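You operate a simulated robot arm through the tools that you are given. There is no shell and no other tool. Be economical: measure what you need, move in short steps, check, and stop when the job is done.

The job below is to be done with a simulated robot arm. You get a single attempt, and the scene is never put back.

JOB
Take the bottle marked soap and put it on the bench area marked lids. Take the measuring glass with black band and put it on the flat yellow pad. Stack the box marked "air filter" from the bench area marked checking on top of the box labelled "water filter". Take the box that says "fuel filter" from the top of the rebuild table and put it on the bench area marked checking. Take the white bag and leave it on the top of the drying cabinet. Put the blue case with white edges on the top of the fine work table. Open the lid of the parts washer. The order is free. Set down upright: bottle marked soap, measuring glass with black band, box.

Only the result counts: the job must be done as asked and must still hold three seconds after the hand-in. Knocking over, shifting, dropping, spilling or breaking anything else fails it. A push-on lid holds only when it is set on centred and level and pressed home; a screw cap is set on level and turned clockwise until tight.

ROBOT AND FRAMES
A 6-joint arm with a fingered hand on a trunk, on a base that drives. Base frame: it is fixed to the floor where the robot stands at the start and does not move with it; the origin is under the middle of the robot, x ahead of it, y to its left, z up; the surface under the hand at the start is at about z = 0.9. Lengths are in m, angles in degrees, forces in N, time in s.
With the tool pointing down near the work surface it reaches from about 0.3 to 0.8 m from the robot's upright axis, wherever it stands. Its first joint turns from -115.0 to 115.0 degrees. Places, roughly: bench area marked checking [0.9, 0.2, 0.9]; bench area marked lids [4.9, 0, 0.9]; blue case with white edges [7.25, -1.75, 0.75]; bottle marked soap [0.75, 0.25, 1]; box marked air filter, box marked fine filter, box [1, 0.25, 1]; box marked fuel filter, box marked pipe seals, box [-1, 2.25, 1]; flat yellow pad (8x12x2 cm) [0.8, 0.6, 0.9]; lid of the parts washer [3.7, -2, 1]; measuring glass with black band [0.5, 0.25, 1]; top of the drying cabinet [4.4, -2.1, 1.3]; top of the fine work table [5.6, -2.1, 0.8]; white bag [1, -2, 1]. Payload 4 kg.
The tool frame sits at the grasp point between the pads (the TCP): z along the fingers, y along the line on which they close. The tips reach 0.026 m beyond it. Largest opening 0.164 m; the body of the gripper starts 0.073 m behind the TCP. The gripper is a hand of 5 fingers: y runs from the thumb to the fingers, the wrist lies at [0, 0, -0.239] in the tool frame, and closing takes about 1.5 s.
Orientation is told as [roll, pitch, yaw] about the base's x, y, z axes, in that order, counted from this pose: with the fingers straight down and closing along the base's y, the tool's x points along the base's -x, its y along +y and its z along -z.

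CONTROLS
- The arm moves only by the tool move_arm. Its argument "rows" is one flat list of numbers, 6 for each row, row after row: the shift along the tool's x, y, z in m, then the turn, a rotation vector about the tool's x, y, z in degrees. In form: [dx, dy, dz, wx, wy, wz, dx, dy, dz, wx, wy, wz, ...]. A call has 1 to 10 rows; each row shifts and turns the commanded pose from where the row before left it, along the tool's axes as they then stand. "grip" is the gripper command, from -1 (fully open) to 1 (shut), values between in proportion, set as the call begins (left out, the last holds). Rows are played at 5 a second. More than 0.05 m and 8.6 degrees between two rows, or a gripper value outside its range, and nothing of the call is played. A pose out of reach is approached as far as the arm can. The call stops where the force on the tool passes 40 N (or 10 N more than at its start, if that is more) or the arm is blocked; 0.2 s more then pass. Each finger travels about 0.045 m/s and halts on what it meets, pressing with about 28 N; the grip force reading is that of the motor and also rises with nothing between the fingers. The clock runs only during rows and for 0.2 s after the last one: add rows that do not move to give the fingers time. The reply holds the time, the measured pose of the TCP, the force on the tool along the base axes, the opening and the grip force, in the units named above and with some noise, with the torque about the TCP (base axes, N m) and any sound that the robot's microphone picked up.
- Cameras (640 x 400 px; columns grow to the right, rows downward): "scene" is now at [0.0063, 0.2068, 1.838]; the picture's right is [0.30, -0.95, 0.00], its down [-0.80, -0.25, -0.54] and it looks along [0.52, 0.17, -0.84] (base axes); focal length 265 px, centre (320, 200). "wrist" rides on the gripper at [0.05, -0.07, -0.093] in the tool frame; the picture's right is [0.81, 0.59, 0.00], its down [-0.43, 0.60, -0.68] and it looks along [-0.40, 0.55, 0.74] (tool axes); focal length 270 px, centre (320, 200). There is no depth. A picture from a camera that has moved, and an enlarged one, comes with that camera's place and axes in the base frame and with its lens.
- capture(camera): a new picture of that camera. The clock stands still meanwhile.
- lift_body(by): slides the trunk up (or, below 0, down) by that many m; the arm and the scene camera ride with it, the base frame stays. It gives what a move gives, with no picture.
- base_move(legs): drives the robot by 1 to 6 legs, each [ahead, left, turn to the left] in m, m and degrees, along the robot's own axes; the way and the turn of a leg run together, so that a leg with both is an arc; at most 1.5 m and 180 degrees a leg. The arm and the cameras ride along, it lands a little off, and it stops where it bumps. It gives what a move gives.
- move_fingers(finger1, finger2, finger3, finger4, thumb_bend): sets how far each is bent, from 0 (flat) to 100 (curled in); at 30 the hand is open as for a grip, at 70 the pads meet at the TCP. One left out holds its place. A second passes; each finger stops where it meets its share of the squeeze, and holds until it gets a number again. A gripper value or a shape takes the hand back. It gives what a move gives, with no picture; readings hold the bend of each and the force on the fingers (four entries, about 0 where the hand has none), thumb and palm.
- set_grasp(shape): the hand has 5 fingers and takes this shape, open, in about a second: jaw (thumb against the fingers, like two jaws); tri (thumb and two fingers); tip (a fingertip pinch); poke (one finger out to press); point (the index stretched); flat (the hand flat); cup (the hand cupped); fist (a fist). The gripper value then closes the fingers along that shape, each until it touches; the sizes above hold for jaw. It gives what a move gives, with no picture.
- head_to(pan, tilt): turns the head with the scene camera to pan (to the left, within 155 degrees either way) and tilt (down, from -29 to 69), counted from straight ahead of the robot. It gives what a move gives.
- close_up(camera, box): a new picture of the part [left, top, right, bottom] of that camera's present view, enlarged. The clock stands still meanwhile.
- finish_job(): hands the job in; it is judged then, once.

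Go step by step. Nothing tells you exact positions but the pictures and the camera data: compare them with the known pose of the tool, close in by small moves and look again before you grip or let go. The budget is 196 turns and 182 pictures, counting those below and the enlarged ones. Unless the task says otherwise, let go and move clear before handing in, and close with one line.

The tools are called after "Emit:" as name(argument=value, ...) on one line, values as JSON. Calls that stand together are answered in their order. move_arm: Moves the arm, as the interface text tells. Its arguments: {"type":"object","properties":{"rows":{"type":"array","items":{"type":"number"}},"grip":{"type":"number"}},"required":["rows"]} The other tools are called the same way: lift_body (by) slides the trunk up or down; set_grasp (shape) gives the hand a shape; move_fingers (finger1, finger2, finger3, finger4, thumb_bend) moves the fingers one by one; base_move (legs) drives the base; head_to (pan, tilt) turns the head that bears the scene camera; capture (camera) takes a picture; close_up (camera, box) takes an enlarged picture of a part of a camera's view; finish_job () hands the job in.

At the start:

```text
t: 0.0
ee_pos: [0.5649, 0.1481, 1.319]
tool_rot: [0.0, 0.1, 0.0]
wrist_force: [-1.0, 0.2, -0.4]
torque: [0.03, -0.04, -0.01]
opening: 0.1638
finger_force: 0.0
shape: jaw
bend: [30.0, 30.0, 30.0, 30.0, 30.0]
finger forces: [0.1, 0.0, 0.1, 0.1, 0.0, 0.0]
trunk travel left (down, up): [-0.9, 0.09]
robot x, y, heading: [-0.0055, 0.0009, 0.0]
head pan, tilt: [17.7, 57.1]
```

scene: 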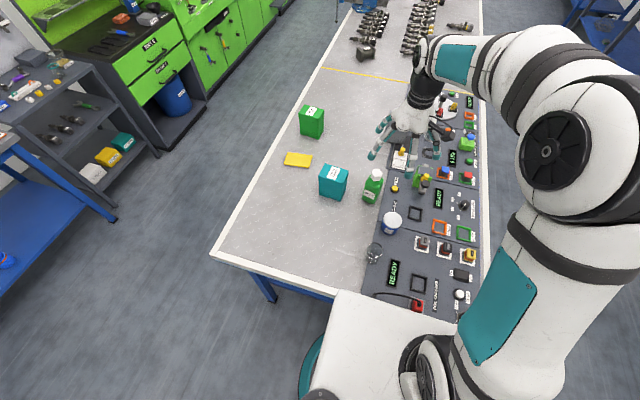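
wrist: 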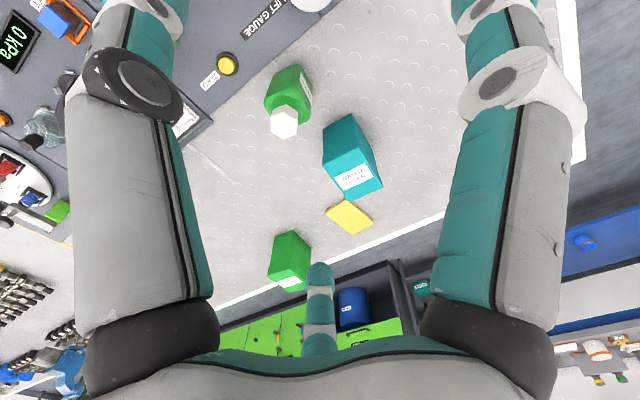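

I see the bench with a green soap bottle, a teal box, a green box, a yellow pad and some glasses. I'll enlarge this to read the labels.

Emit:
close_up(camera="scene", box=[270, 80, 430, 180])

Emit:
close_up(camera="scene", box=[300, 155, 480, 275])

```text
4.00 times, centred on (350, 130) of scene
camera zoom: at [0.0063, 0.2068, 1.838], right [0.3, -0.95, 0.0], down [-0.8, -0.25, -0.54], along [0.52, 0.17, -0.84], focal length 1059 px, centre (200, 480)
```

zoom: 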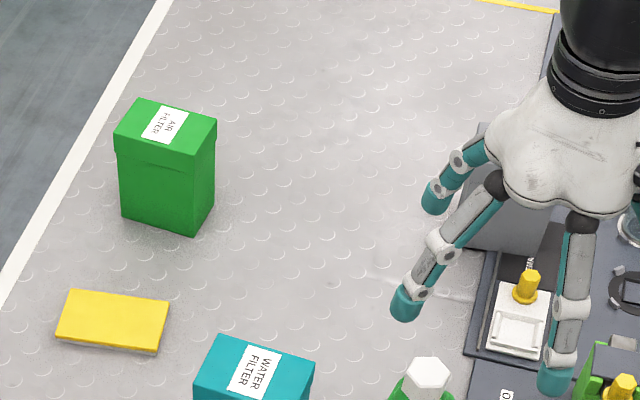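

```text
3.33 times, centred on (390, 215) of scene
camera zoom: at [0.0063, 0.2068, 1.838], right [0.3, -0.95, 0.0], down [-0.8, -0.25, -0.54], along [0.52, 0.17, -0.84], focal length 883 px, centre (87, 150)
```

zoom: 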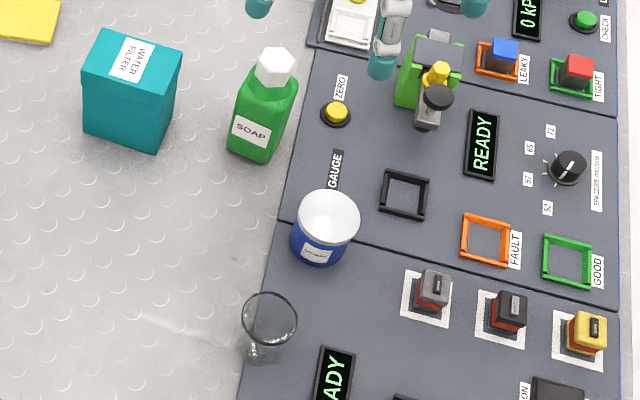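

The glass is near (0.39, 0.13). I'll check it for a black band and look around for the other boxes.

Emit:
close_up(camera="scene", box=[340, 225, 420, 275])

Emit:
head_to(pan=20, tilt=30)

Emit:
capture(camera="scene")

Emit:
head_to(pan=110, tilt=30)

Emit:
capture(camera="scene")

Emit:
head_to(pan=-60, tilt=25)

Emit:
capture(camera="scene")

```text
8.00 times, centred on (380, 250) of scene
camera zoom: at [0.0063, 0.2068, 1.838], right [0.3, -0.95, 0.0], down [-0.8, -0.25, -0.54], along [0.52, 0.17, -0.84], focal length 2119 px, centre (-160, -200)
```

zoom: 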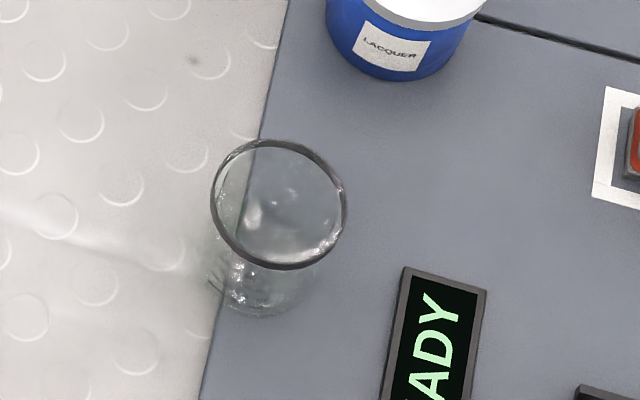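

```text
t: 0.9
ee_pos: [0.5655, 0.1469, 1.3195]
tool_rot: [0.0, 0.0, -0.1]
wrist_force: [-0.7, 0.4, -0.5]
torque: [0.01, -0.01, 0.02]
opening: 0.1641
finger_force: 0.0
shape: jaw
bend: [30.0, 30.0, 30.0, 30.0, 30.0]
finger forces: [0.0, 0.0, 0.1, 0.1, 0.0, 0.0]
trunk travel left (down, up): [-0.9, 0.09]
robot x, y, heading: [-0.0002, -0.0031, -0.2]
head pan, tilt: [20.0, 30.0]
```

```text
176 pictures are left
camera scene: at [0.0246, 0.2164, 1.8765], right [0.34, -0.94, 0.0], down [-0.47, -0.17, -0.87], along [0.81, 0.3, -0.5], focal length 265 px, centre (320, 200)
```

scene: 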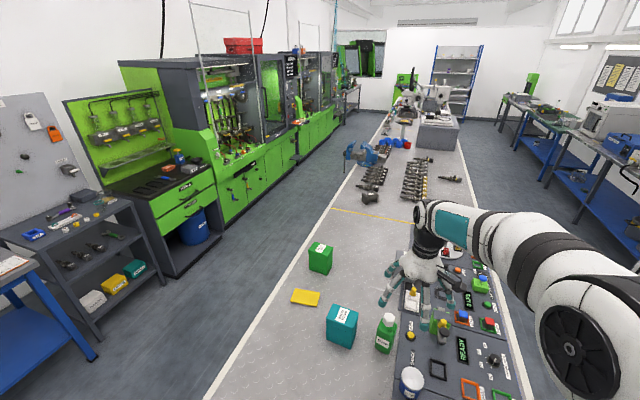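

```text
t: 2.6
ee_pos: [0.5652, 0.1487, 1.3186]
tool_rot: [0.0, 0.1, 0.0]
wrist_force: [0.7, -1.2, 0.6]
torque: [0.0, 0.01, -0.01]
opening: 0.164
finger_force: 0.1
shape: jaw
bend: [30.0, 30.0, 30.0, 30.0, 30.0]
finger forces: [0.0, 0.1, 0.1, 0.0, 0.1, 0.0]
trunk travel left (down, up): [-0.9, 0.09]
robot x, y, heading: [-0.0027, -0.0006, -0.0]
head pan, tilt: [110.0, 30.0]
```

```text
175 pictures are left
camera scene: at [-0.0912, 0.2705, 1.8766], right [0.94, 0.34, 0.0], down [0.17, -0.47, -0.87], along [-0.3, 0.81, -0.5], focal length 265 px, centre (320, 200)
```

scene: 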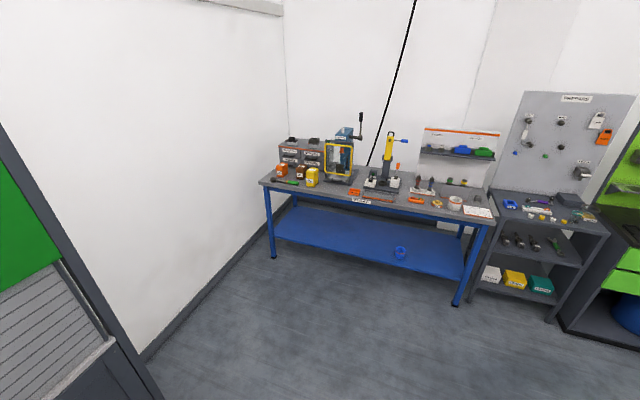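

```text
t: 5.1
ee_pos: [0.5655, 0.1479, 1.3195]
tool_rot: [-0.1, -0.1, 0.1]
wrist_force: [0.1, -1.1, -0.7]
torque: [0.02, 0.0, 0.0]
opening: 0.1641
finger_force: 0.1
shape: jaw
bend: [30.0, 30.0, 30.0, 30.0, 30.0]
finger forces: [0.1, 0.1, 0.0, 0.0, 0.0, 0.1]
trunk travel left (down, up): [-0.9, 0.09]
robot x, y, heading: [0.0021, -0.0017, 0.1]
head pan, tilt: [-60.0, 25.0]
```

```text
174 pictures are left
camera scene: at [-0.0142, 0.1058, 1.8846], right [-0.87, -0.5, 0.0], down [-0.21, 0.37, -0.91], along [0.45, -0.78, -0.42], focal length 265 px, centre (320, 200)
```

scene: 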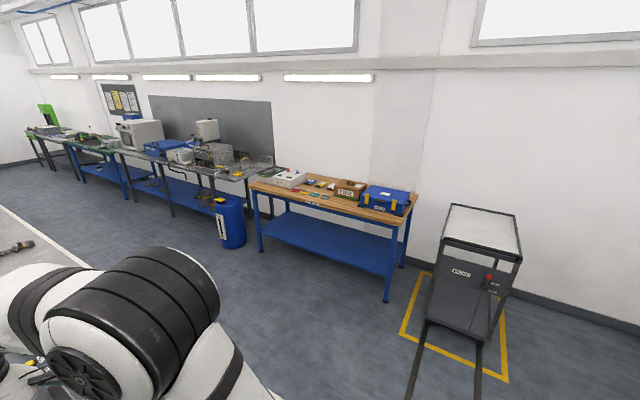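

The lower shelves hold more boxes, and the rebuild table stands to the left with the filters on it. I'll move the hand above the glass and look at it with both cameras.

Emit:
move_arm(rows=[0.045, -0.005, 0.04, 0, 0, 0, 0.045, -0.005, 0.04, 0, 0, 0, 0.045, -0.005, 0.03, 0, 0, 0, 0.03, -0.005, 0.03, 0, 0, 0])

Emit:
head_to(pan=5, tilt=66)

Emit:
capture(camera="wrist")

Emit:
capture(camera="scene")

```text
refused: row 1 steps farther than a row can; nothing moved
```

```text
t: 6.5
ee_pos: [0.5648, 0.1478, 1.3183]
tool_rot: [0.0, 0.0, 0.0]
wrist_force: [-0.3, 0.0, -0.4]
torque: [0.01, -0.02, 0.01]
opening: 0.1639
finger_force: 0.1
shape: jaw
bend: [30.0, 30.0, 30.0, 30.0, 30.0]
finger forces: [0.0, 0.0, 0.1, 0.0, 0.0, 0.0]
trunk travel left (down, up): [-0.9, 0.09]
robot x, y, heading: [0.0001, 0.002, 0.2]
head pan, tilt: [5.0, 66.0]
```

```text
173 pictures are left
camera wrist: at [0.5148, 0.0789, 1.4118], right [-0.81, 0.59, 0.0], down [0.43, 0.6, 0.68], along [0.4, 0.55, -0.74], focal length 270 px, centre (320, 200)
```

wrist: 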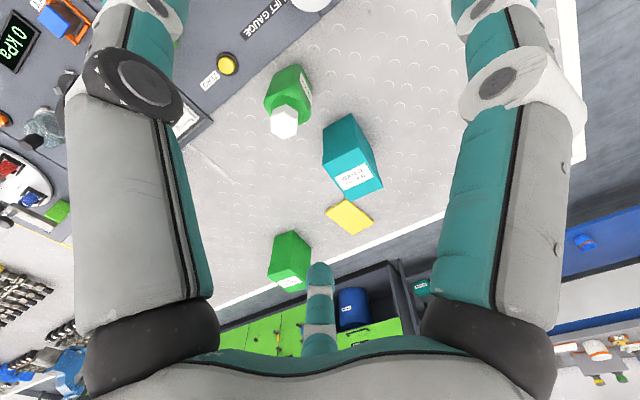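

```text
172 pictures are left
camera scene: at [-0.0011, 0.1906, 1.8279], right [0.09, -1.0, 0.0], down [-0.91, -0.08, -0.41], along [0.41, 0.04, -0.91], focal length 265 px, centre (320, 200)
```

scene: 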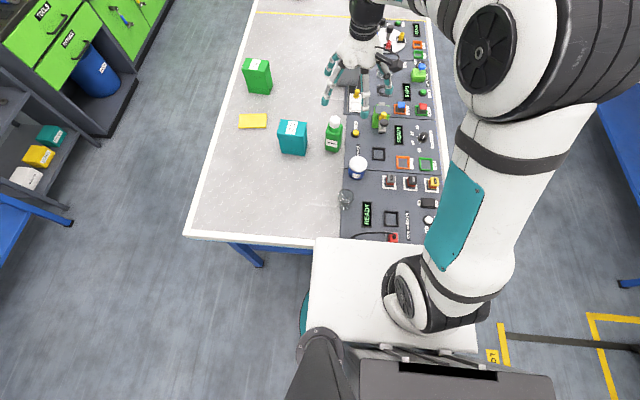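

Rows must stay within 5 cm in total, so I'll replay the approach above the glass in smaller steps.

Emit:
move_arm(rows=[0.035, 0, 0.03, 0, 0, 0, 0.035, 0, 0.03, 0, 0, 0, 0.035, -0.005, 0.03, 0, 0, 0, 0.035, -0.005, 0.03, 0, 0, 0, 0.035, -0.005, 0.03, 0, 0, 0, 0, 0, 0, 0, 0, 0])

Emit:
capture(camera="wrist")

Emit:
close_up(camera="scene", box=[280, 140, 440, 240])

```text
t: 7.9
ee_pos: [0.391, 0.1323, 1.1676]
tool_rot: [0.0, 0.0, 0.0]
wrist_force: [0.1, -0.3, 0.0]
torque: [0.01, 0.03, -0.01]
opening: 0.1641
finger_force: 0.1
shape: jaw
bend: [30.0, 30.0, 30.0, 30.0, 30.0]
finger forces: [0.1, 0.0, 0.1, 0.0, 0.0, 0.0]
trunk travel left (down, up): [-0.9, 0.09]
robot x, y, heading: [0.0001, -0.0017, 0.1]
head pan, tilt: [5.0, 66.0]
```

```text
171 pictures are left
camera wrist: at [0.3397, 0.0637, 1.2606], right [-0.81, 0.59, 0.0], down [0.43, 0.6, 0.68], along [0.4, 0.55, -0.74], focal length 270 px, centre (320, 200)
```

wrist: 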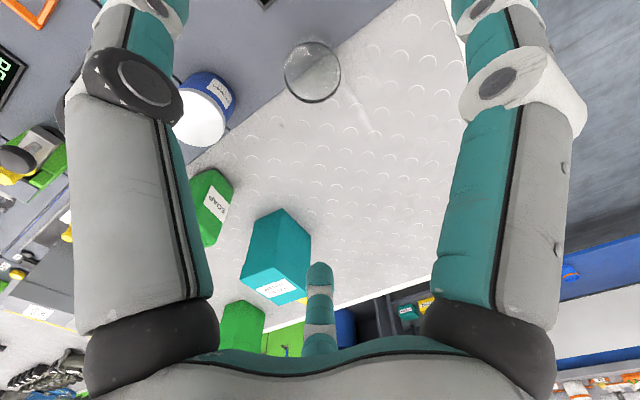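

```text
4.00 times, centred on (360, 190) of scene
camera zoom: at [-0.0007, 0.1907, 1.8279], right [0.09, -1.0, 0.0], down [-0.91, -0.08, -0.41], along [0.4, 0.04, -0.91], focal length 1059 px, centre (160, 240)
```

zoom: 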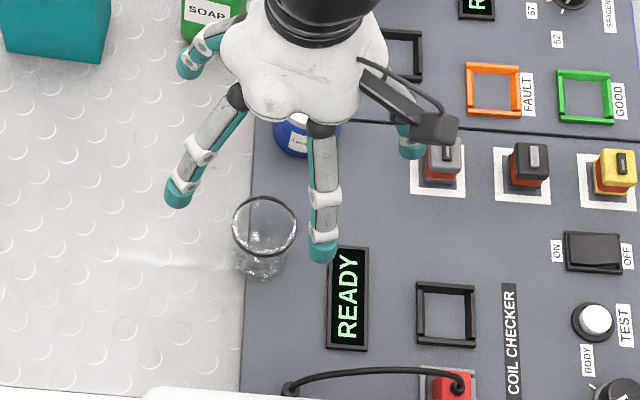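

The glass is at about (0.396, 0.130), almost directly under the tool. I'll check for the band up close.

Emit:
close_up(camera="wrist", box=[260, 20, 370, 120])

Emit:
close_up(camera="scene", box=[330, 180, 370, 215])

```text
4.00 times, centred on (315, 70) of wrist
camera zoom: at [0.3397, 0.0637, 1.2606], right [-0.81, 0.59, 0.0], down [0.43, 0.6, 0.68], along [0.4, 0.55, -0.74], focal length 1081 px, centre (340, 720)
```

zoom: 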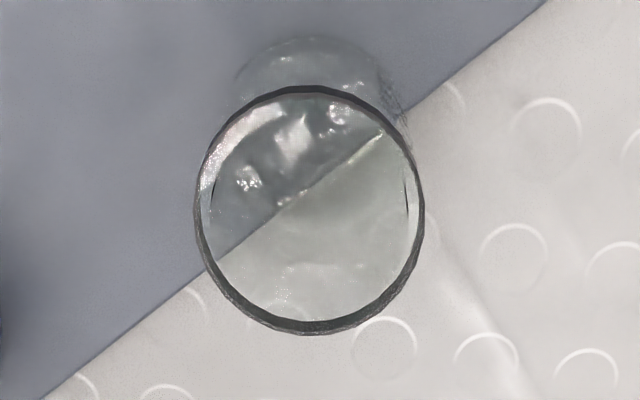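

```text
11.43 times, centred on (350, 198) of scene
camera zoom: at [-0.0007, 0.1907, 1.8279], right [0.09, -1.0, 0.0], down [-0.91, -0.08, -0.41], along [0.4, 0.04, -0.91], focal length 3027 px, centre (-23, 229)
```

zoom: 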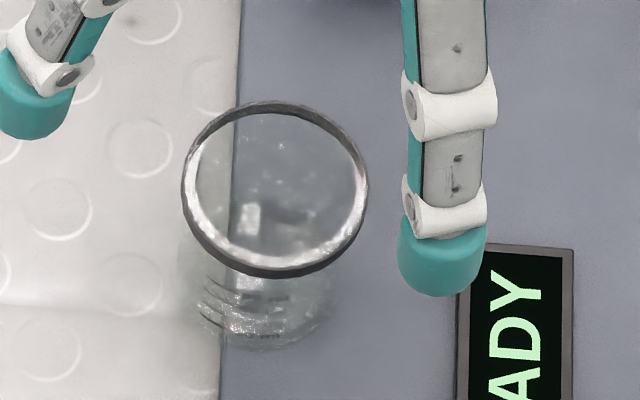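

The black band is at the rim, so this is the right glass. I'll narrow the hand and go partway down over it.

Emit:
move_arm(rows=[-0.005, -0.001, 0.02, 0, 0, 0, 0, 0, 0.03, 0, 0, 0, 0, 0, 0.03, 0, 0, 0, 0, 0, 0.02, 0, 0, 0, 0, 0, 0, 0, 0, 0, 0, 0, 0, 0, 0, 0], grip=-0.15)

Emit:
capture(camera="wrist")

Emit:
close_up(camera="scene", box=[280, 140, 440, 240])

```text
t: 9.3
ee_pos: [0.3964, 0.1329, 1.0672]
tool_rot: [0.0, 0.0, 0.0]
wrist_force: [-0.9, 0.1, 0.1]
torque: [0.03, -0.05, -0.01]
opening: 0.0948
finger_force: 0.1
shape: jaw
bend: [34.0, 34.0, 34.0, 34.0, 70.0]
finger forces: [0.0, 0.1, 0.0, 0.1, 0.0, 0.0]
trunk travel left (down, up): [-0.9, 0.09]
robot x, y, heading: [-0.001, 0.0019, -0.1]
head pan, tilt: [5.0, 66.0]
```

```text
167 pictures are left
camera wrist: at [0.3455, 0.063, 1.1608], right [-0.81, 0.59, 0.0], down [0.43, 0.6, 0.68], along [0.4, 0.55, -0.74], focal length 270 px, centre (320, 200)
```

wrist: 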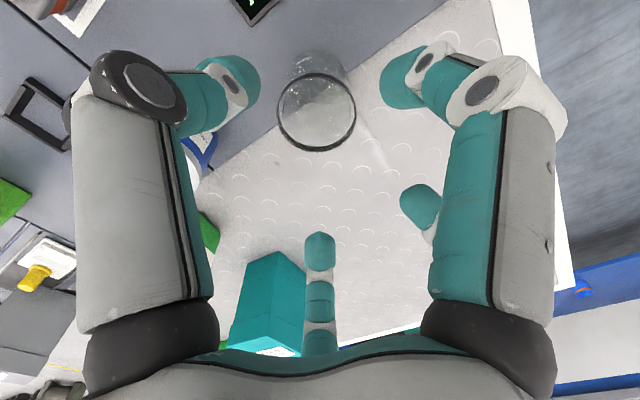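

```text
4.00 times, centred on (360, 190) of scene
camera zoom: at [-0.0009, 0.1908, 1.8279], right [0.09, -1.0, 0.0], down [-0.91, -0.08, -0.41], along [0.41, 0.04, -0.91], focal length 1059 px, centre (160, 240)
```

zoom: 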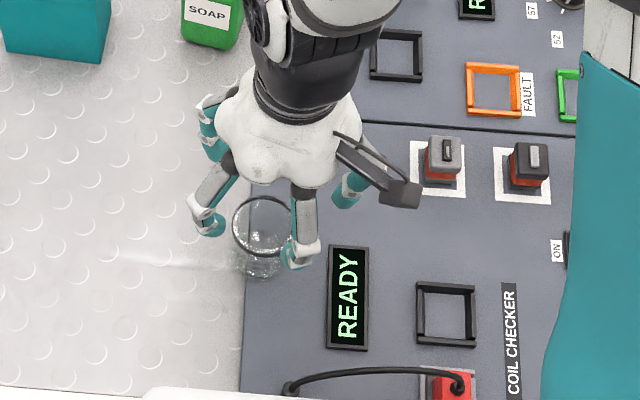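

The fingers surround the glass. I'll shift slightly, go down to grip height and close.

Emit:
move_arm(rows=[0, -0.003, 0.03, 0, 0, 0, 0, -0.001, 0.03, 0, 0, 0, 0, 0, 0.03, 0, 0, 0, 0, 0, 0.025, 0, 0, 0, 0, 0, 0, 0, 0, 0])

Emit:
capture(camera="wrist")

Emit:
close_up(camera="scene", box=[280, 140, 440, 240])

```text
t: 10.5
ee_pos: [0.3961, 0.1278, 0.953]
tool_rot: [0.0, 0.0, 0.0]
wrist_force: [-0.9, 0.7, 0.2]
torque: [0.01, -0.01, 0.0]
opening: 0.0947
finger_force: 0.2
shape: jaw
bend: [34.0, 34.0, 34.0, 34.0, 70.0]
finger forces: [0.1, 0.1, 0.0, 0.0, 0.1, 0.1]
trunk travel left (down, up): [-0.9, 0.09]
robot x, y, heading: [-0.0004, -0.0003, 0.2]
head pan, tilt: [5.0, 66.0]
```

```text
165 pictures are left
camera wrist: at [0.3452, 0.0591, 1.0463], right [-0.81, 0.59, 0.0], down [0.43, 0.6, 0.68], along [0.4, 0.55, -0.74], focal length 270 px, centre (320, 200)
```

wrist: 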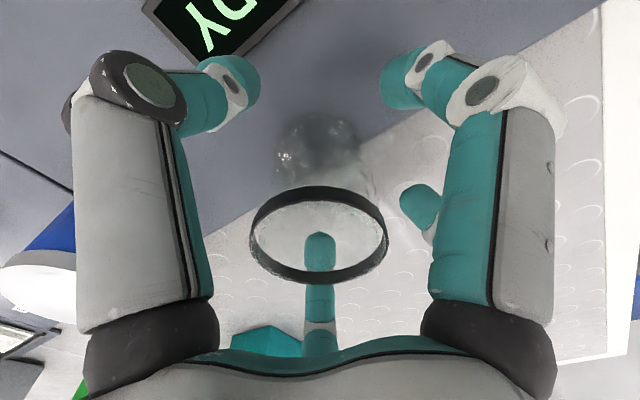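

```text
4.00 times, centred on (360, 190) of scene
camera zoom: at [-0.0015, 0.1905, 1.8279], right [0.09, -1.0, 0.0], down [-0.91, -0.08, -0.41], along [0.41, 0.04, -0.91], focal length 1059 px, centre (160, 240)
```

zoom: 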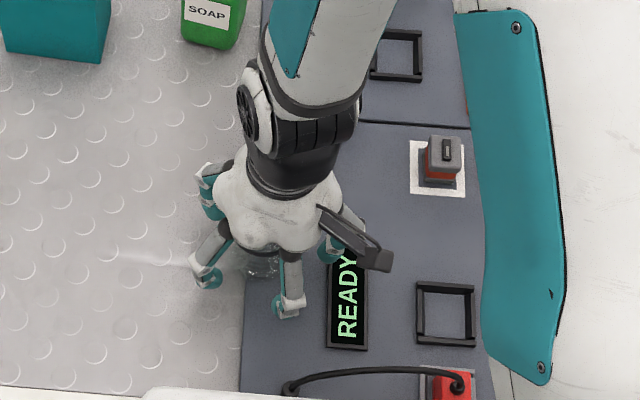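

Centred on the glass; closing now, then lifting a little.

Emit:
move_arm(rows=[0, 0, 0, 0, 0, 0, 0, 0, 0, 0, 0, 0, 0, 0, 0, 0, 0, 0, 0, 0, 0, 0, 0, 0, 0, 0, 0, 0, 0, 0, 0, 0, 0, 0, 0, 0, 0, 0, 0, 0, 0, 0, 0, 0, 0, 0, 0, 0], grip=1)

Emit:
capture(camera="wrist")

```text
t: 12.3
ee_pos: [0.3965, 0.1289, 0.9535]
tool_rot: [0.0, -0.1, 0.0]
wrist_force: [0.2, -0.7, 0.5]
torque: [0.0, 0.01, -0.04]
opening: 0.0504
finger_force: 28.5
shape: jaw
bend: [49.0, 47.0, 46.0, 46.0, 70.0]
finger forces: [25.0, 23.9, 25.6, 24.1, 24.9, 0.0]
trunk travel left (down, up): [-0.9, 0.09]
robot x, y, heading: [0.0006, 0.001, -0.0]
head pan, tilt: [5.0, 66.0]
```

```text
163 pictures are left
camera wrist: at [0.3454, 0.0592, 1.0464], right [-0.81, 0.59, 0.0], down [0.43, 0.6, 0.68], along [0.4, 0.55, -0.74], focal length 270 px, centre (320, 200)
```

wrist: 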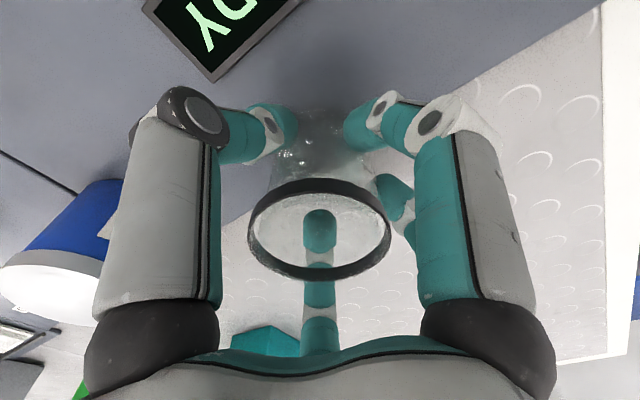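

The glass is held. I'll lift it high, then drive around to the left side of the bench and face it.

Emit:
move_arm(rows=[0, 0, -0.03, 0, 0, 0, 0, 0, -0.045, 0, 0, 0, 0, 0, -0.045, 0, 0, 0, 0, 0, -0.045, 0, 0, 0, 0, 0, -0.045, 0, 0, 0, 0, 0, -0.045, 0, 0, 0, 0, 0, -0.045, 0, 0, 0])

Emit:
base_move(legs=[[-0.3, 0, 0], [0, 1.2, 0], [1.08, 0, 0], [0, 0, -90]])

Emit:
head_to(pan=0, tilt=62)

Emit:
capture(camera="scene")

```text
t: 13.9
ee_pos: [0.3942, 0.1279, 1.2529]
tool_rot: [0.0, 0.0, -0.1]
wrist_force: [0.1, 0.0, -0.6]
torque: [0.0, 0.0, -0.01]
opening: 0.0503
finger_force: 28.1
shape: jaw
bend: [49.0, 47.0, 46.0, 46.0, 70.0]
finger forces: [24.8, 23.9, 25.8, 24.2, 24.9, 0.1]
trunk travel left (down, up): [-0.9, 0.09]
robot x, y, heading: [-0.0045, 0.0008, 0.3]
head pan, tilt: [5.0, 66.0]
```

```text
t: 30.6
ee_pos: [0.8941, 0.7979, 1.2527]
tool_rot: [0.1, 0.0, -90.2]
wrist_force: [0.1, -0.1, -0.3]
torque: [-0.03, -0.02, -0.01]
opening: 0.0501
finger_force: 27.5
shape: jaw
bend: [49.0, 47.0, 46.0, 46.0, 70.0]
finger forces: [24.5, 23.7, 25.9, 24.2, 24.7, 0.0]
trunk travel left (down, up): [-0.9, 0.09]
robot x, y, heading: [0.7699, 1.1935, -90.2]
head pan, tilt: [5.0, 66.0]
```

```text
t: 31.2
ee_pos: [0.8955, 0.7981, 1.2541]
tool_rot: [0.0, 0.1, -90.2]
wrist_force: [1.0, -1.0, -0.9]
torque: [0.03, -0.01, -0.03]
opening: 0.0502
finger_force: 28.1
shape: jaw
bend: [49.0, 47.0, 46.0, 46.0, 70.0]
finger forces: [24.5, 23.8, 25.8, 24.1, 24.8, 0.0]
trunk travel left (down, up): [-0.9, 0.09]
robot x, y, heading: [0.7685, 1.195, -90.1]
head pan, tilt: [0.0, 62.0]
```

```text
162 pictures are left
camera scene: at [0.9537, 1.189, 1.8322], right [-1.0, 0.0, 0.0], down [0.0, 0.88, -0.47], along [0.0, -0.47, -0.88], focal length 265 px, centre (320, 200)
```

scene: 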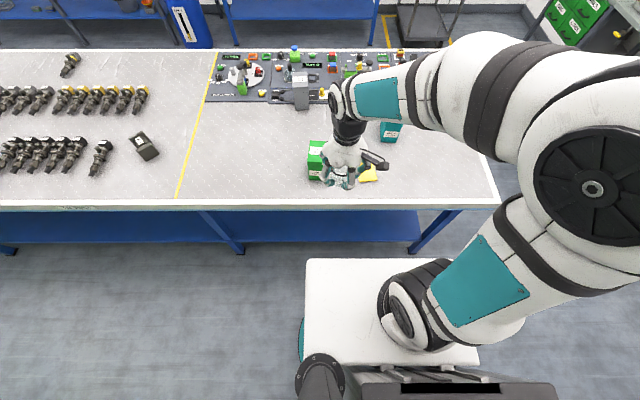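

I'm facing the bench from its left side, and the near edge is at y≈0.71. I'll drive 0.12 m closer, swing the hand toward the pad and look again.

Emit:
base_move(legs=[[0.12, 0, 0]])

Emit:
move_arm(rows=[0.03, -0.035, 0, 0, 0, 0, 0.03, -0.035, 0, 0, 0, 0, 0, -0.04, 0, 0, 0, 0, 0, -0.04, 0, 0, 0, 0, 0, 0, 0, 0, 0, 0])

Emit:
capture(camera="scene")

Emit:
capture(camera="wrist")

```text
t: 32.5
ee_pos: [0.8949, 0.6781, 1.2521]
tool_rot: [0.0, 0.1, -90.3]
wrist_force: [1.2, 0.5, -1.1]
torque: [0.04, -0.03, -0.02]
opening: 0.0504
finger_force: 27.7
shape: jaw
bend: [49.0, 47.0, 46.0, 46.0, 70.0]
finger forces: [24.6, 23.8, 25.7, 24.0, 24.9, 0.0]
trunk travel left (down, up): [-0.9, 0.09]
robot x, y, heading: [0.7663, 1.0733, -90.6]
head pan, tilt: [0.0, 62.0]
```

```text
t: 33.7
ee_pos: [0.7456, 0.7413, 1.2528]
tool_rot: [-0.1, 0.0, -90.1]
wrist_force: [0.4, 0.2, -0.5]
torque: [0.04, 0.02, 0.03]
opening: 0.05
finger_force: 28.0
shape: jaw
bend: [49.0, 47.0, 46.0, 47.0, 70.0]
finger forces: [24.5, 23.8, 25.6, 24.2, 24.8, 0.1]
trunk travel left (down, up): [-0.9, 0.09]
robot x, y, heading: [0.7716, 1.0762, -90.3]
head pan, tilt: [0.0, 62.0]
```

```text
161 pictures are left
camera scene: at [0.9536, 1.0703, 1.8322], right [-1.0, 0.0, 0.0], down [0.0, 0.88, -0.47], along [0.0, -0.47, -0.88], focal length 265 px, centre (320, 200)
```

scene: 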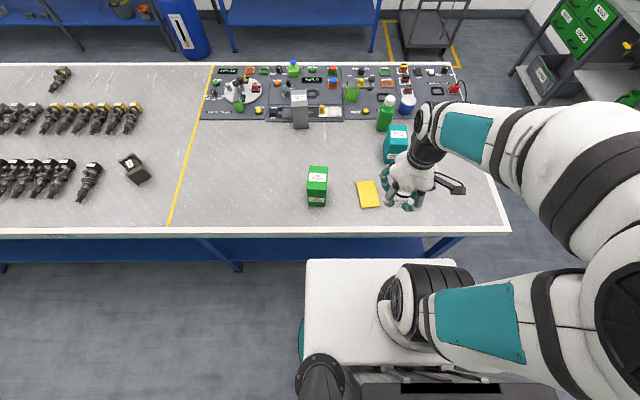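

```text
160 pictures are left
camera wrist: at [0.6759, 0.7923, 1.3468], right [0.59, 0.81, 0.0], down [0.59, -0.43, 0.68], along [0.55, -0.4, -0.74], focal length 270 px, centre (320, 200)
```

wrist: 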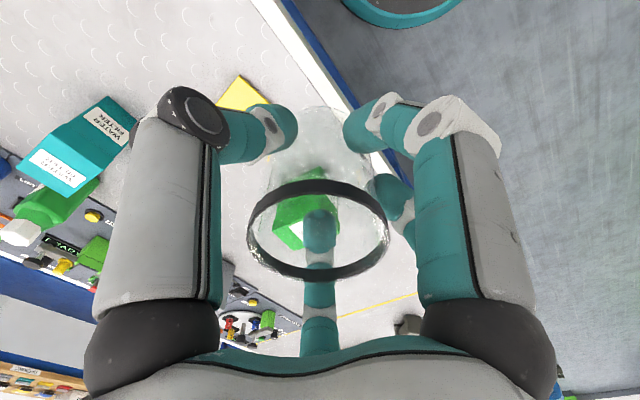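

The pad, air filter and water filter are all visible. I'll enlarge for accurate positions.

Emit:
close_up(camera="scene", box=[290, 120, 450, 220])

```text
4.00 times, centred on (370, 170) of scene
camera zoom: at [0.9536, 1.0703, 1.8322], right [-1.0, 0.0, 0.0], down [0.0, 0.88, -0.47], along [0.0, -0.47, -0.88], focal length 1059 px, centre (120, 320)
```

zoom: 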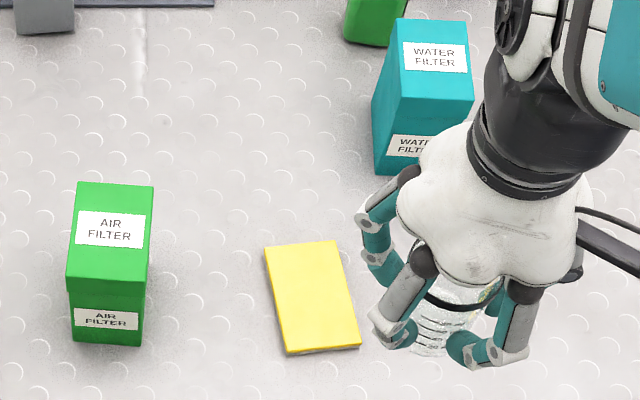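

The pad centre is at about (0.760, 0.559). I'll move over it and come down to just above.

Emit:
move_arm(rows=[-0.045, 0.005, 0, 0, 0, 0, -0.045, 0.005, 0, 0, 0, 0, -0.045, 0.005, 0, 0, 0, 0, -0.047, 0, 0, 0, 0, 0, 0, 0, 0.05, 0, 0, 0, 0, 0, 0.05, 0, 0, 0, 0, 0, 0.05, 0, 0, 0, 0, 0, 0.05, 0, 0, 0, 0, 0, 0.04, 0, 0, 0, 0, 0, 0, 0, 0, 0])

Emit:
capture(camera="wrist")

Emit:
close_up(camera="scene", box=[290, 120, 450, 220])

```text
t: 35.9
ee_pos: [0.7606, 0.5579, 1.0123]
tool_rot: [0.0, 0.0, -90.3]
wrist_force: [-0.1, 0.4, -1.5]
torque: [0.0, 0.01, 0.01]
opening: 0.0501
finger_force: 28.2
shape: jaw
bend: [49.0, 47.0, 46.0, 47.0, 70.0]
finger forces: [24.5, 23.8, 26.0, 24.2, 24.8, 0.0]
trunk travel left (down, up): [-0.9, 0.09]
robot x, y, heading: [0.7692, 1.076, -90.3]
head pan, tilt: [0.0, 62.0]
```

```text
158 pictures are left
camera wrist: at [0.6904, 0.6091, 1.1055], right [0.59, 0.81, 0.0], down [0.59, -0.43, 0.68], along [0.55, -0.4, -0.74], focal length 270 px, centre (320, 200)
```

wrist: 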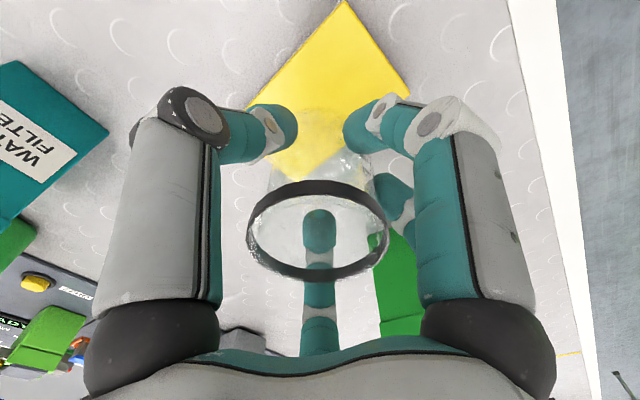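

```text
4.00 times, centred on (370, 170) of scene
camera zoom: at [0.9531, 1.0711, 1.8322], right [-1.0, 0.0, 0.0], down [0.0, 0.88, -0.47], along [0.0, -0.47, -0.88], focal length 1059 px, centre (120, 320)
```

zoom: 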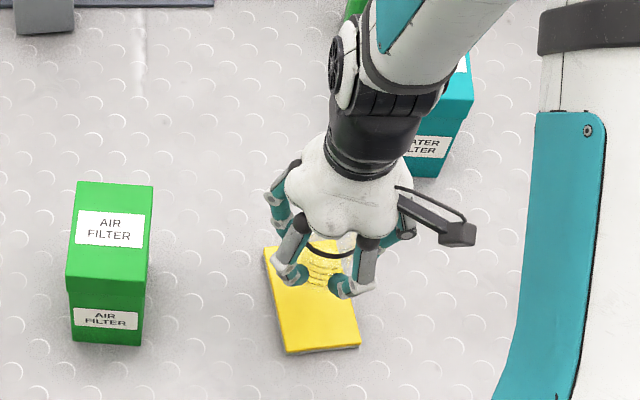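

Both cameras agree on the pad. I'll lower the glass gently until it touches.

Emit:
move_arm(rows=[-0.003, -0.003, 0.012, 0, 0, 0, 0, 0, 0.012, 0, 0, 0, 0, 0, 0.006, 0, 0, 0, 0, 0, 0.004, 0, 0, 0, 0, 0, 0.003, 0, 0, 0, 0, 0, 0, 0, 0, 0])

Emit:
close_up(camera="scene", box=[330, 160, 410, 210])

```text
t: 37.3
ee_pos: [0.7554, 0.5549, 0.9761]
tool_rot: [0.0, 0.0, -90.3]
wrist_force: [0.2, 0.1, -1.1]
torque: [0.03, 0.0, 0.01]
opening: 0.05
finger_force: 27.6
shape: jaw
bend: [49.0, 47.0, 46.0, 47.0, 70.0]
finger forces: [24.6, 23.8, 26.0, 24.1, 24.8, 0.1]
trunk travel left (down, up): [-0.9, 0.09]
robot x, y, heading: [0.768, 1.0761, -90.1]
head pan, tilt: [0.0, 62.0]
```

```text
8.00 times, centred on (370, 185) of scene
camera zoom: at [0.9531, 1.0704, 1.8322], right [-1.0, 0.0, 0.0], down [0.0, 0.88, -0.47], along [0.0, -0.47, -0.88], focal length 2119 px, centre (-80, 320)
```

zoom: 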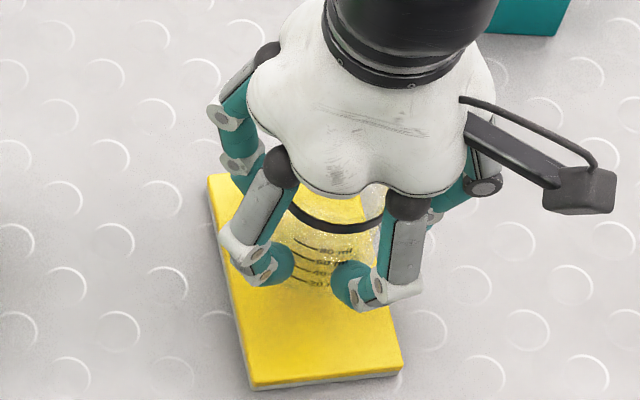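

Emit:
move_arm(rows=[0, 0, 0.002, 0, 0, 0, 0, 0, 0.001, 0, 0, 0, 0, 0, 0, 0, 0, 0])

```text
t: 38.1
ee_pos: [0.7559, 0.5543, 0.973]
tool_rot: [0.0, -0.1, -90.3]
wrist_force: [-0.8, 0.5, -0.4]
torque: [0.02, -0.01, -0.01]
opening: 0.0499
finger_force: 28.1
shape: jaw
bend: [49.0, 47.0, 46.0, 47.0, 70.0]
finger forces: [24.5, 23.7, 26.0, 24.1, 24.7, 0.0]
trunk travel left (down, up): [-0.9, 0.09]
robot x, y, heading: [0.7707, 1.0766, -90.3]
head pan, tilt: [0.0, 62.0]
```

Emit:
move_arm(rows=[0, 0, 0.001, 0, 0, 0, 0, 0, 0.001, 0, 0, 0, 0, 0, 0, 0, 0, 0])

Emit:
close_up(camera="scene", box=[330, 160, 410, 210])

```text
t: 38.9
ee_pos: [0.756, 0.5547, 0.9712]
tool_rot: [0.0, 0.0, -90.3]
wrist_force: [0.2, 0.4, -1.2]
torque: [0.03, -0.01, -0.03]
opening: 0.0499
finger_force: 28.6
shape: jaw
bend: [49.0, 47.0, 46.0, 47.0, 70.0]
finger forces: [24.6, 23.7, 25.9, 24.1, 24.7, 0.0]
trunk travel left (down, up): [-0.9, 0.09]
robot x, y, heading: [0.7659, 1.0715, -90.4]
head pan, tilt: [0.0, 62.0]
```

```text
8.00 times, centred on (370, 185) of scene
camera zoom: at [0.9531, 1.0703, 1.8322], right [-1.0, 0.0, 0.0], down [0.0, 0.88, -0.47], along [0.0, -0.47, -0.88], focal length 2119 px, centre (-80, 320)
```

zoom: 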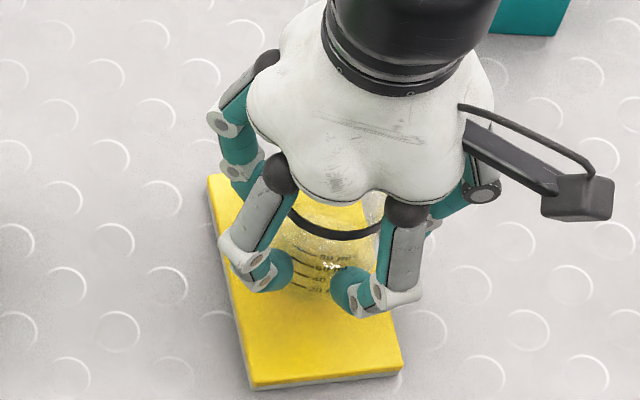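

Emit:
move_arm(rows=[0, 0, 0.001, 0, 0, 0, 0, 0, 0.001, 0, 0, 0, 0, 0, 0.001, 0, 0, 0, 0, 0, 0, 0, 0, 0])

```text
t: 39.9
ee_pos: [0.7553, 0.5555, 0.9684]
tool_rot: [0.0, 0.0, -90.3]
wrist_force: [0.9, -1.2, -0.9]
torque: [0.01, -0.01, -0.03]
opening: 0.0501
finger_force: 28.0
shape: jaw
bend: [49.0, 47.0, 46.0, 47.0, 70.0]
finger forces: [24.5, 23.7, 26.0, 24.2, 24.7, 0.0]
trunk travel left (down, up): [-0.9, 0.09]
robot x, y, heading: [0.7666, 1.075, -90.2]
head pan, tilt: [0.0, 62.0]
```

Emit:
move_arm(rows=[0, 0, 0.001, 0, 0, 0, 0, 0, 0.001, 0, 0, 0, 0, 0, 0.001, 0, 0, 0, 0, 0, 0, 0, 0, 0])

Emit:
close_up(camera="wrist", box=[220, 60, 420, 240])

```text
t: 40.9
ee_pos: [0.7543, 0.554, 0.9656]
tool_rot: [0.0, 0.0, -90.3]
wrist_force: [0.2, 1.1, -0.5]
torque: [0.02, 0.02, -0.04]
opening: 0.0499
finger_force: 27.5
shape: jaw
bend: [49.0, 47.0, 46.0, 47.0, 70.0]
finger forces: [24.5, 23.6, 26.0, 24.1, 24.6, 0.0]
trunk travel left (down, up): [-0.9, 0.09]
robot x, y, heading: [0.7675, 1.0805, -90.4]
head pan, tilt: [0.0, 62.0]
```

```text
2.22 times, centred on (320, 150) of wrist
camera zoom: at [0.6859, 0.6065, 1.0588], right [0.59, 0.81, 0.0], down [0.59, -0.44, 0.68], along [0.55, -0.4, -0.74], focal length 601 px, centre (320, 311)
```

zoom: 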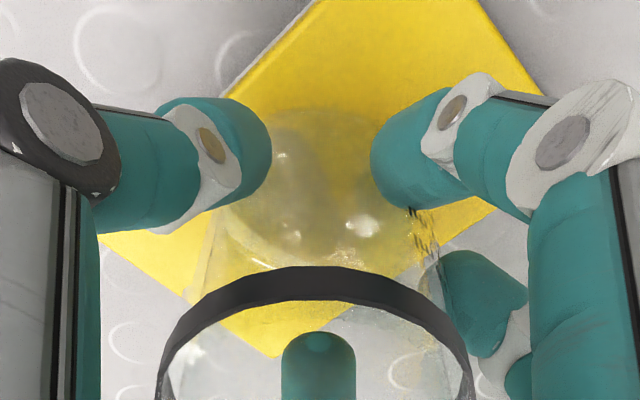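

Emit:
move_arm(rows=[0, 0, 0.001, 0, 0, 0, 0, 0, 0.001, 0, 0, 0, 0, 0, 0.001, 0, 0, 0, 0, 0, 0.001, 0, 0, 0, 0, 0, 0, 0, 0, 0])

```text
t: 42.1
ee_pos: [0.7547, 0.5549, 0.9608]
tool_rot: [0.1, 0.0, -90.2]
wrist_force: [0.6, 0.6, 0.7]
torque: [0.0, 0.01, -0.01]
opening: 0.05
finger_force: 27.6
shape: jaw
bend: [49.0, 47.0, 46.0, 47.0, 70.0]
finger forces: [24.6, 23.7, 26.0, 24.1, 24.7, 0.0]
trunk travel left (down, up): [-0.9, 0.09]
robot x, y, heading: [0.7679, 1.0757, -90.5]
head pan, tilt: [0.0, 62.0]
```

Emit:
move_arm(rows=[0, 0, 0.001, 0, 0, 0, 0, 0, 0.001, 0, 0, 0, 0, 0, 0.001, 0, 0, 0, 0, 0, 0.001, 0, 0, 0, 0, 0, 0, 0, 0, 0])

Emit:
close_up(camera="scene", box=[330, 160, 410, 210])

```text
t: 43.3
ee_pos: [0.7553, 0.5549, 0.9585]
tool_rot: [0.0, -0.1, -90.3]
wrist_force: [-0.3, -0.4, 14.1]
torque: [-0.05, 0.02, 0.0]
opening: 0.0499
finger_force: 28.1
shape: jaw
bend: [49.0, 47.0, 46.0, 47.0, 70.0]
finger forces: [25.7, 25.1, 27.2, 25.4, 26.3, 0.0]
trunk travel left (down, up): [-0.9, 0.09]
robot x, y, heading: [0.7671, 1.0769, -90.2]
head pan, tilt: [0.0, 62.0]
```

```text
8.00 times, centred on (370, 185) of scene
camera zoom: at [0.9531, 1.0719, 1.8324], right [-1.0, 0.0, 0.0], down [0.0, 0.88, -0.47], along [0.0, -0.47, -0.88], focal length 2119 px, centre (-80, 320)
```

zoom: 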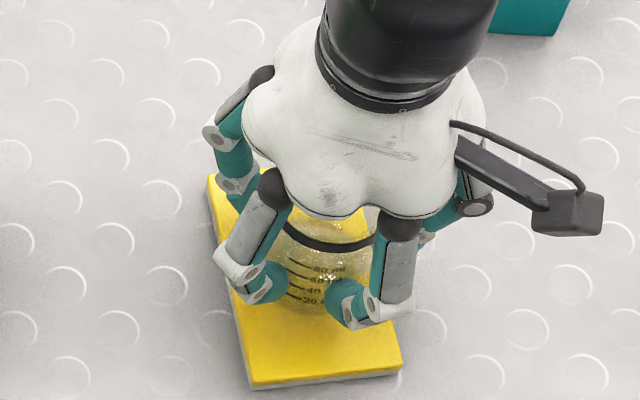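

Contact is made. I'll ease off a millimetre, open just enough and rise.

Emit:
move_arm(rows=[0, 0, -0.001, 0, 0, 0, 0, 0, 0, 0, 0, 0, 0, 0, 0, 0, 0, 0])

Emit:
move_arm(rows=[0, 0, 0, 0, 0, 0, 0, 0, 0, 0, 0, 0, 0, 0, 0, 0, 0, 0, 0, 0, 0, 0, 0, 0, 0, 0, 0, 0, 0, 0, 0, 0, 0, 0, 0, 0, 0, 0, 0, 0, 0, 0], grip=-0.15)

Emit:
move_arm(rows=[0, 0, -0.02, 0, 0, 0, 0, 0, -0.03, 0, 0, 0, 0, 0, -0.04, 0, 0, 0, 0, 0, -0.04, 0, 0, 0, 0, 0, -0.04, 0, 0, 0, 0, 0, -0.04, 0, 0, 0, 0, 0, -0.04, 0, 0, 0])

Emit:
capture(camera="wrist")

Emit:
close_up(camera="scene", box=[290, 120, 450, 220])

```text
t: 44.1
ee_pos: [0.7561, 0.5553, 0.9585]
tool_rot: [0.0, 0.1, -90.3]
wrist_force: [-0.2, -1.0, 7.5]
torque: [-0.09, 0.02, 0.0]
opening: 0.0505
finger_force: 28.0
shape: jaw
bend: [49.0, 47.0, 46.0, 47.0, 70.0]
finger forces: [25.3, 24.5, 27.1, 25.7, 26.2, 0.0]
trunk travel left (down, up): [-0.9, 0.09]
robot x, y, heading: [0.7667, 1.0752, -90.3]
head pan, tilt: [0.0, 62.0]
```

```text
t: 45.7
ee_pos: [0.7561, 0.5544, 0.9578]
tool_rot: [0.0, -0.1, -90.3]
wrist_force: [-0.3, 0.2, -0.1]
torque: [-0.01, -0.02, 0.01]
opening: 0.0936
finger_force: 0.2
shape: jaw
bend: [34.0, 34.0, 34.0, 34.0, 70.0]
finger forces: [0.0, 0.0, 0.0, 0.1, 0.1, 0.1]
trunk travel left (down, up): [-0.9, 0.09]
robot x, y, heading: [0.7662, 1.0769, -90.1]
head pan, tilt: [0.0, 62.0]
```

```text
t: 47.3
ee_pos: [0.7564, 0.5564, 1.2094]
tool_rot: [-0.1, 0.0, -90.4]
wrist_force: [-1.1, 0.4, 0.3]
torque: [-0.04, 0.0, 0.01]
opening: 0.0938
finger_force: 0.0
shape: jaw
bend: [34.0, 34.0, 34.0, 34.0, 70.0]
finger forces: [0.1, 0.0, 0.0, 0.0, 0.0, 0.1]
trunk travel left (down, up): [-0.9, 0.09]
robot x, y, heading: [0.7664, 1.0733, -90.1]
head pan, tilt: [0.0, 62.0]
```

```text
152 pictures are left
camera wrist: at [0.6867, 0.6077, 1.3023], right [0.59, 0.81, 0.0], down [0.59, -0.43, 0.68], along [0.55, -0.4, -0.74], focal length 270 px, centre (320, 200)
```

wrist: 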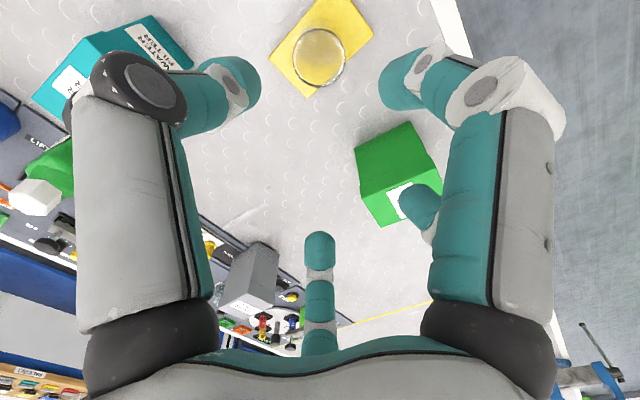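

```text
4.00 times, centred on (370, 170) of scene
camera zoom: at [0.9532, 1.0718, 1.8322], right [-1.0, 0.0, 0.0], down [0.0, 0.88, -0.47], along [0.0, -0.47, -0.88], focal length 1059 px, centre (120, 320)
```

zoom: 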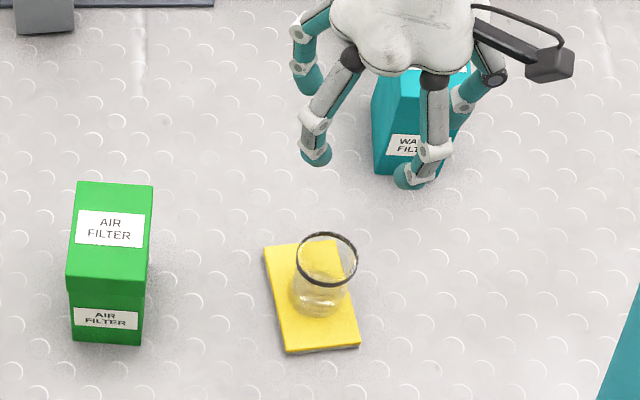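

The glass stands on the pad. Next is the air filter box, centred near (0.959, 0.550) and about 0.12 high, so I'll open the hand, move above it and measure both boxes.

Emit:
move_arm(rows=[-0.002, 0.04, 0, 0, 0, 4, -0.002, 0.04, 0, 0, 0, 0, -0.002, 0.04, 0, 0, 0, 0, 0, 0.04, 0, 0, 0, 0, 0, 0.043, 0, 0, 0, 0, 0, 0, 0, 0, 0, 0], grip=-1)

Emit:
capture(camera="wrist")

Emit:
close_up(camera="scene", box=[290, 90, 450, 190])

```text
t: 48.7
ee_pos: [0.958, 0.5376, 1.2081]
tool_rot: [-0.1, 0.0, -94.3]
wrist_force: [-0.3, 0.6, -0.9]
torque: [-0.02, -0.01, -0.02]
opening: 0.1639
finger_force: 0.0
shape: jaw
bend: [30.0, 30.0, 30.0, 30.0, 30.0]
finger forces: [0.1, 0.1, 0.1, 0.1, 0.0, 0.1]
trunk travel left (down, up): [-0.9, 0.09]
robot x, y, heading: [0.7693, 1.0741, -90.4]
head pan, tilt: [0.0, 62.0]
```

```text
150 pictures are left
camera wrist: at [0.8923, 0.5939, 1.3011], right [0.65, 0.76, 0.0], down [0.56, -0.48, 0.68], along [0.52, -0.44, -0.74], focal length 270 px, centre (320, 200)
```

wrist: 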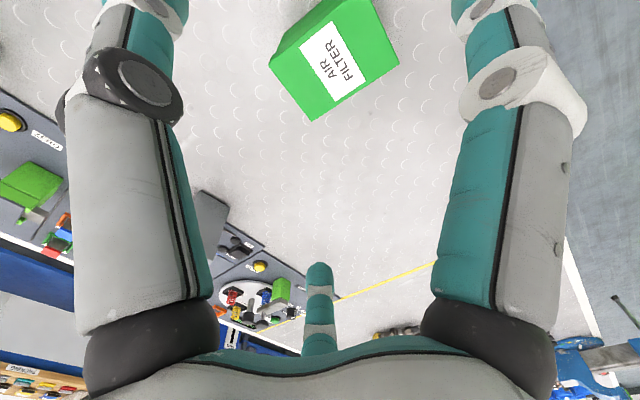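

```text
4.00 times, centred on (370, 140) of scene
camera zoom: at [0.9519, 1.0707, 1.8324], right [-1.0, 0.0, 0.0], down [0.0, 0.88, -0.47], along [0.0, -0.47, -0.88], focal length 1059 px, centre (120, 440)
```

zoom: 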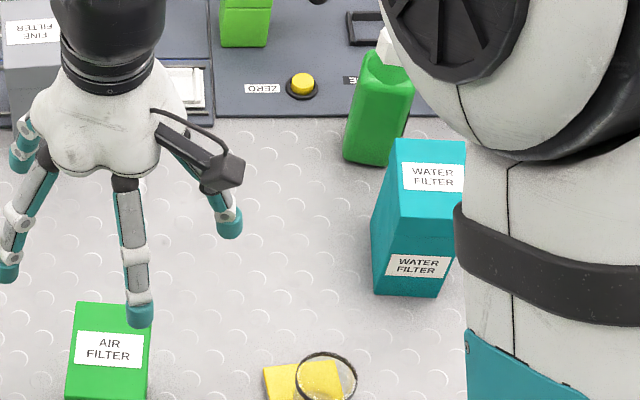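

The grey fine-filter box sits on the panel. I'll zoom on the water filter for its exact pose.

Emit:
close_up(camera="scene", box=[372, 118, 420, 168])

```text
8.00 times, centred on (396, 143) of scene
camera zoom: at [0.9519, 1.0707, 1.8324], right [-1.0, 0.0, 0.0], down [0.0, 0.88, -0.47], along [0.0, -0.47, -0.88], focal length 2119 px, centre (-288, 656)
```

zoom: 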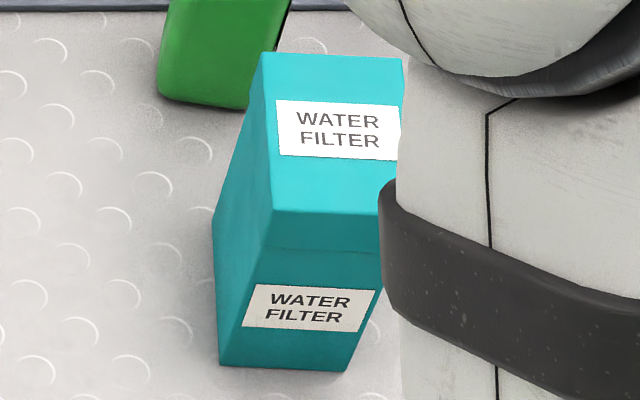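

Both boxes measure 7×10.5×12 cm with about the same −4° yaw; air filter at (0.9595, 0.550), water filter at (0.636, 0.347). I'll lower the open hand over the air filter.

Emit:
move_arm(rows=[0.0125, 0, 0, 0, 0, 0, 0, 0, 0.045, 0, 0, 0, 0, 0, 0.045, 0, 0, 0, 0, 0, 0.045, 0, 0, 0, 0, 0, 0.02, 0, 0, 0, 0, 0, 0, 0, 0, 0])

Emit:
capture(camera="wrist")

Emit:
close_up(camera="scene", box=[260, 140, 380, 220])

```text
t: 50.1
ee_pos: [0.9585, 0.5498, 1.0521]
tool_rot: [-0.1, 0.0, -94.2]
wrist_force: [0.4, -0.1, -0.2]
torque: [0.02, 0.04, -0.01]
opening: 0.1639
finger_force: 0.0
shape: jaw
bend: [30.0, 30.0, 30.0, 30.0, 30.0]
finger forces: [0.1, 0.0, 0.0, 0.0, 0.0, 0.0]
trunk travel left (down, up): [-0.9, 0.09]
robot x, y, heading: [0.7644, 1.0751, -90.1]
head pan, tilt: [0.0, 62.0]
```

```text
147 pictures are left
camera wrist: at [0.8924, 0.6061, 1.1454], right [0.65, 0.76, 0.0], down [0.56, -0.48, 0.68], along [0.52, -0.44, -0.74], focal length 270 px, centre (320, 200)
```

wrist: 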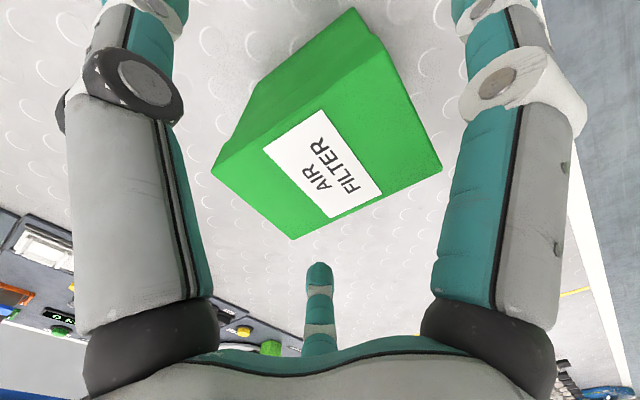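

```text
5.00 times, centred on (320, 180) of scene
camera zoom: at [0.9532, 1.0703, 1.8322], right [-1.0, 0.0, 0.0], down [0.0, 0.88, -0.47], along [0.0, -0.47, -0.88], focal length 1324 px, centre (320, 300)
```

zoom: 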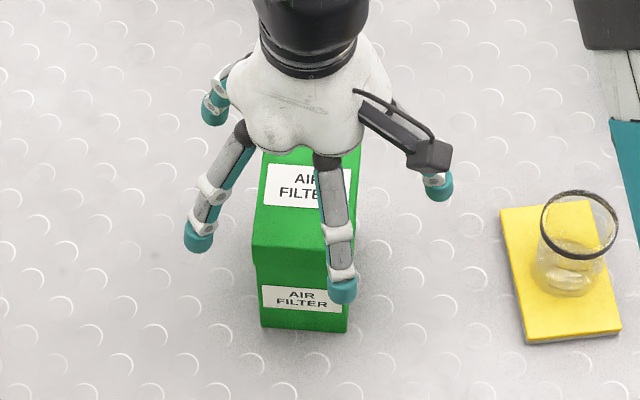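

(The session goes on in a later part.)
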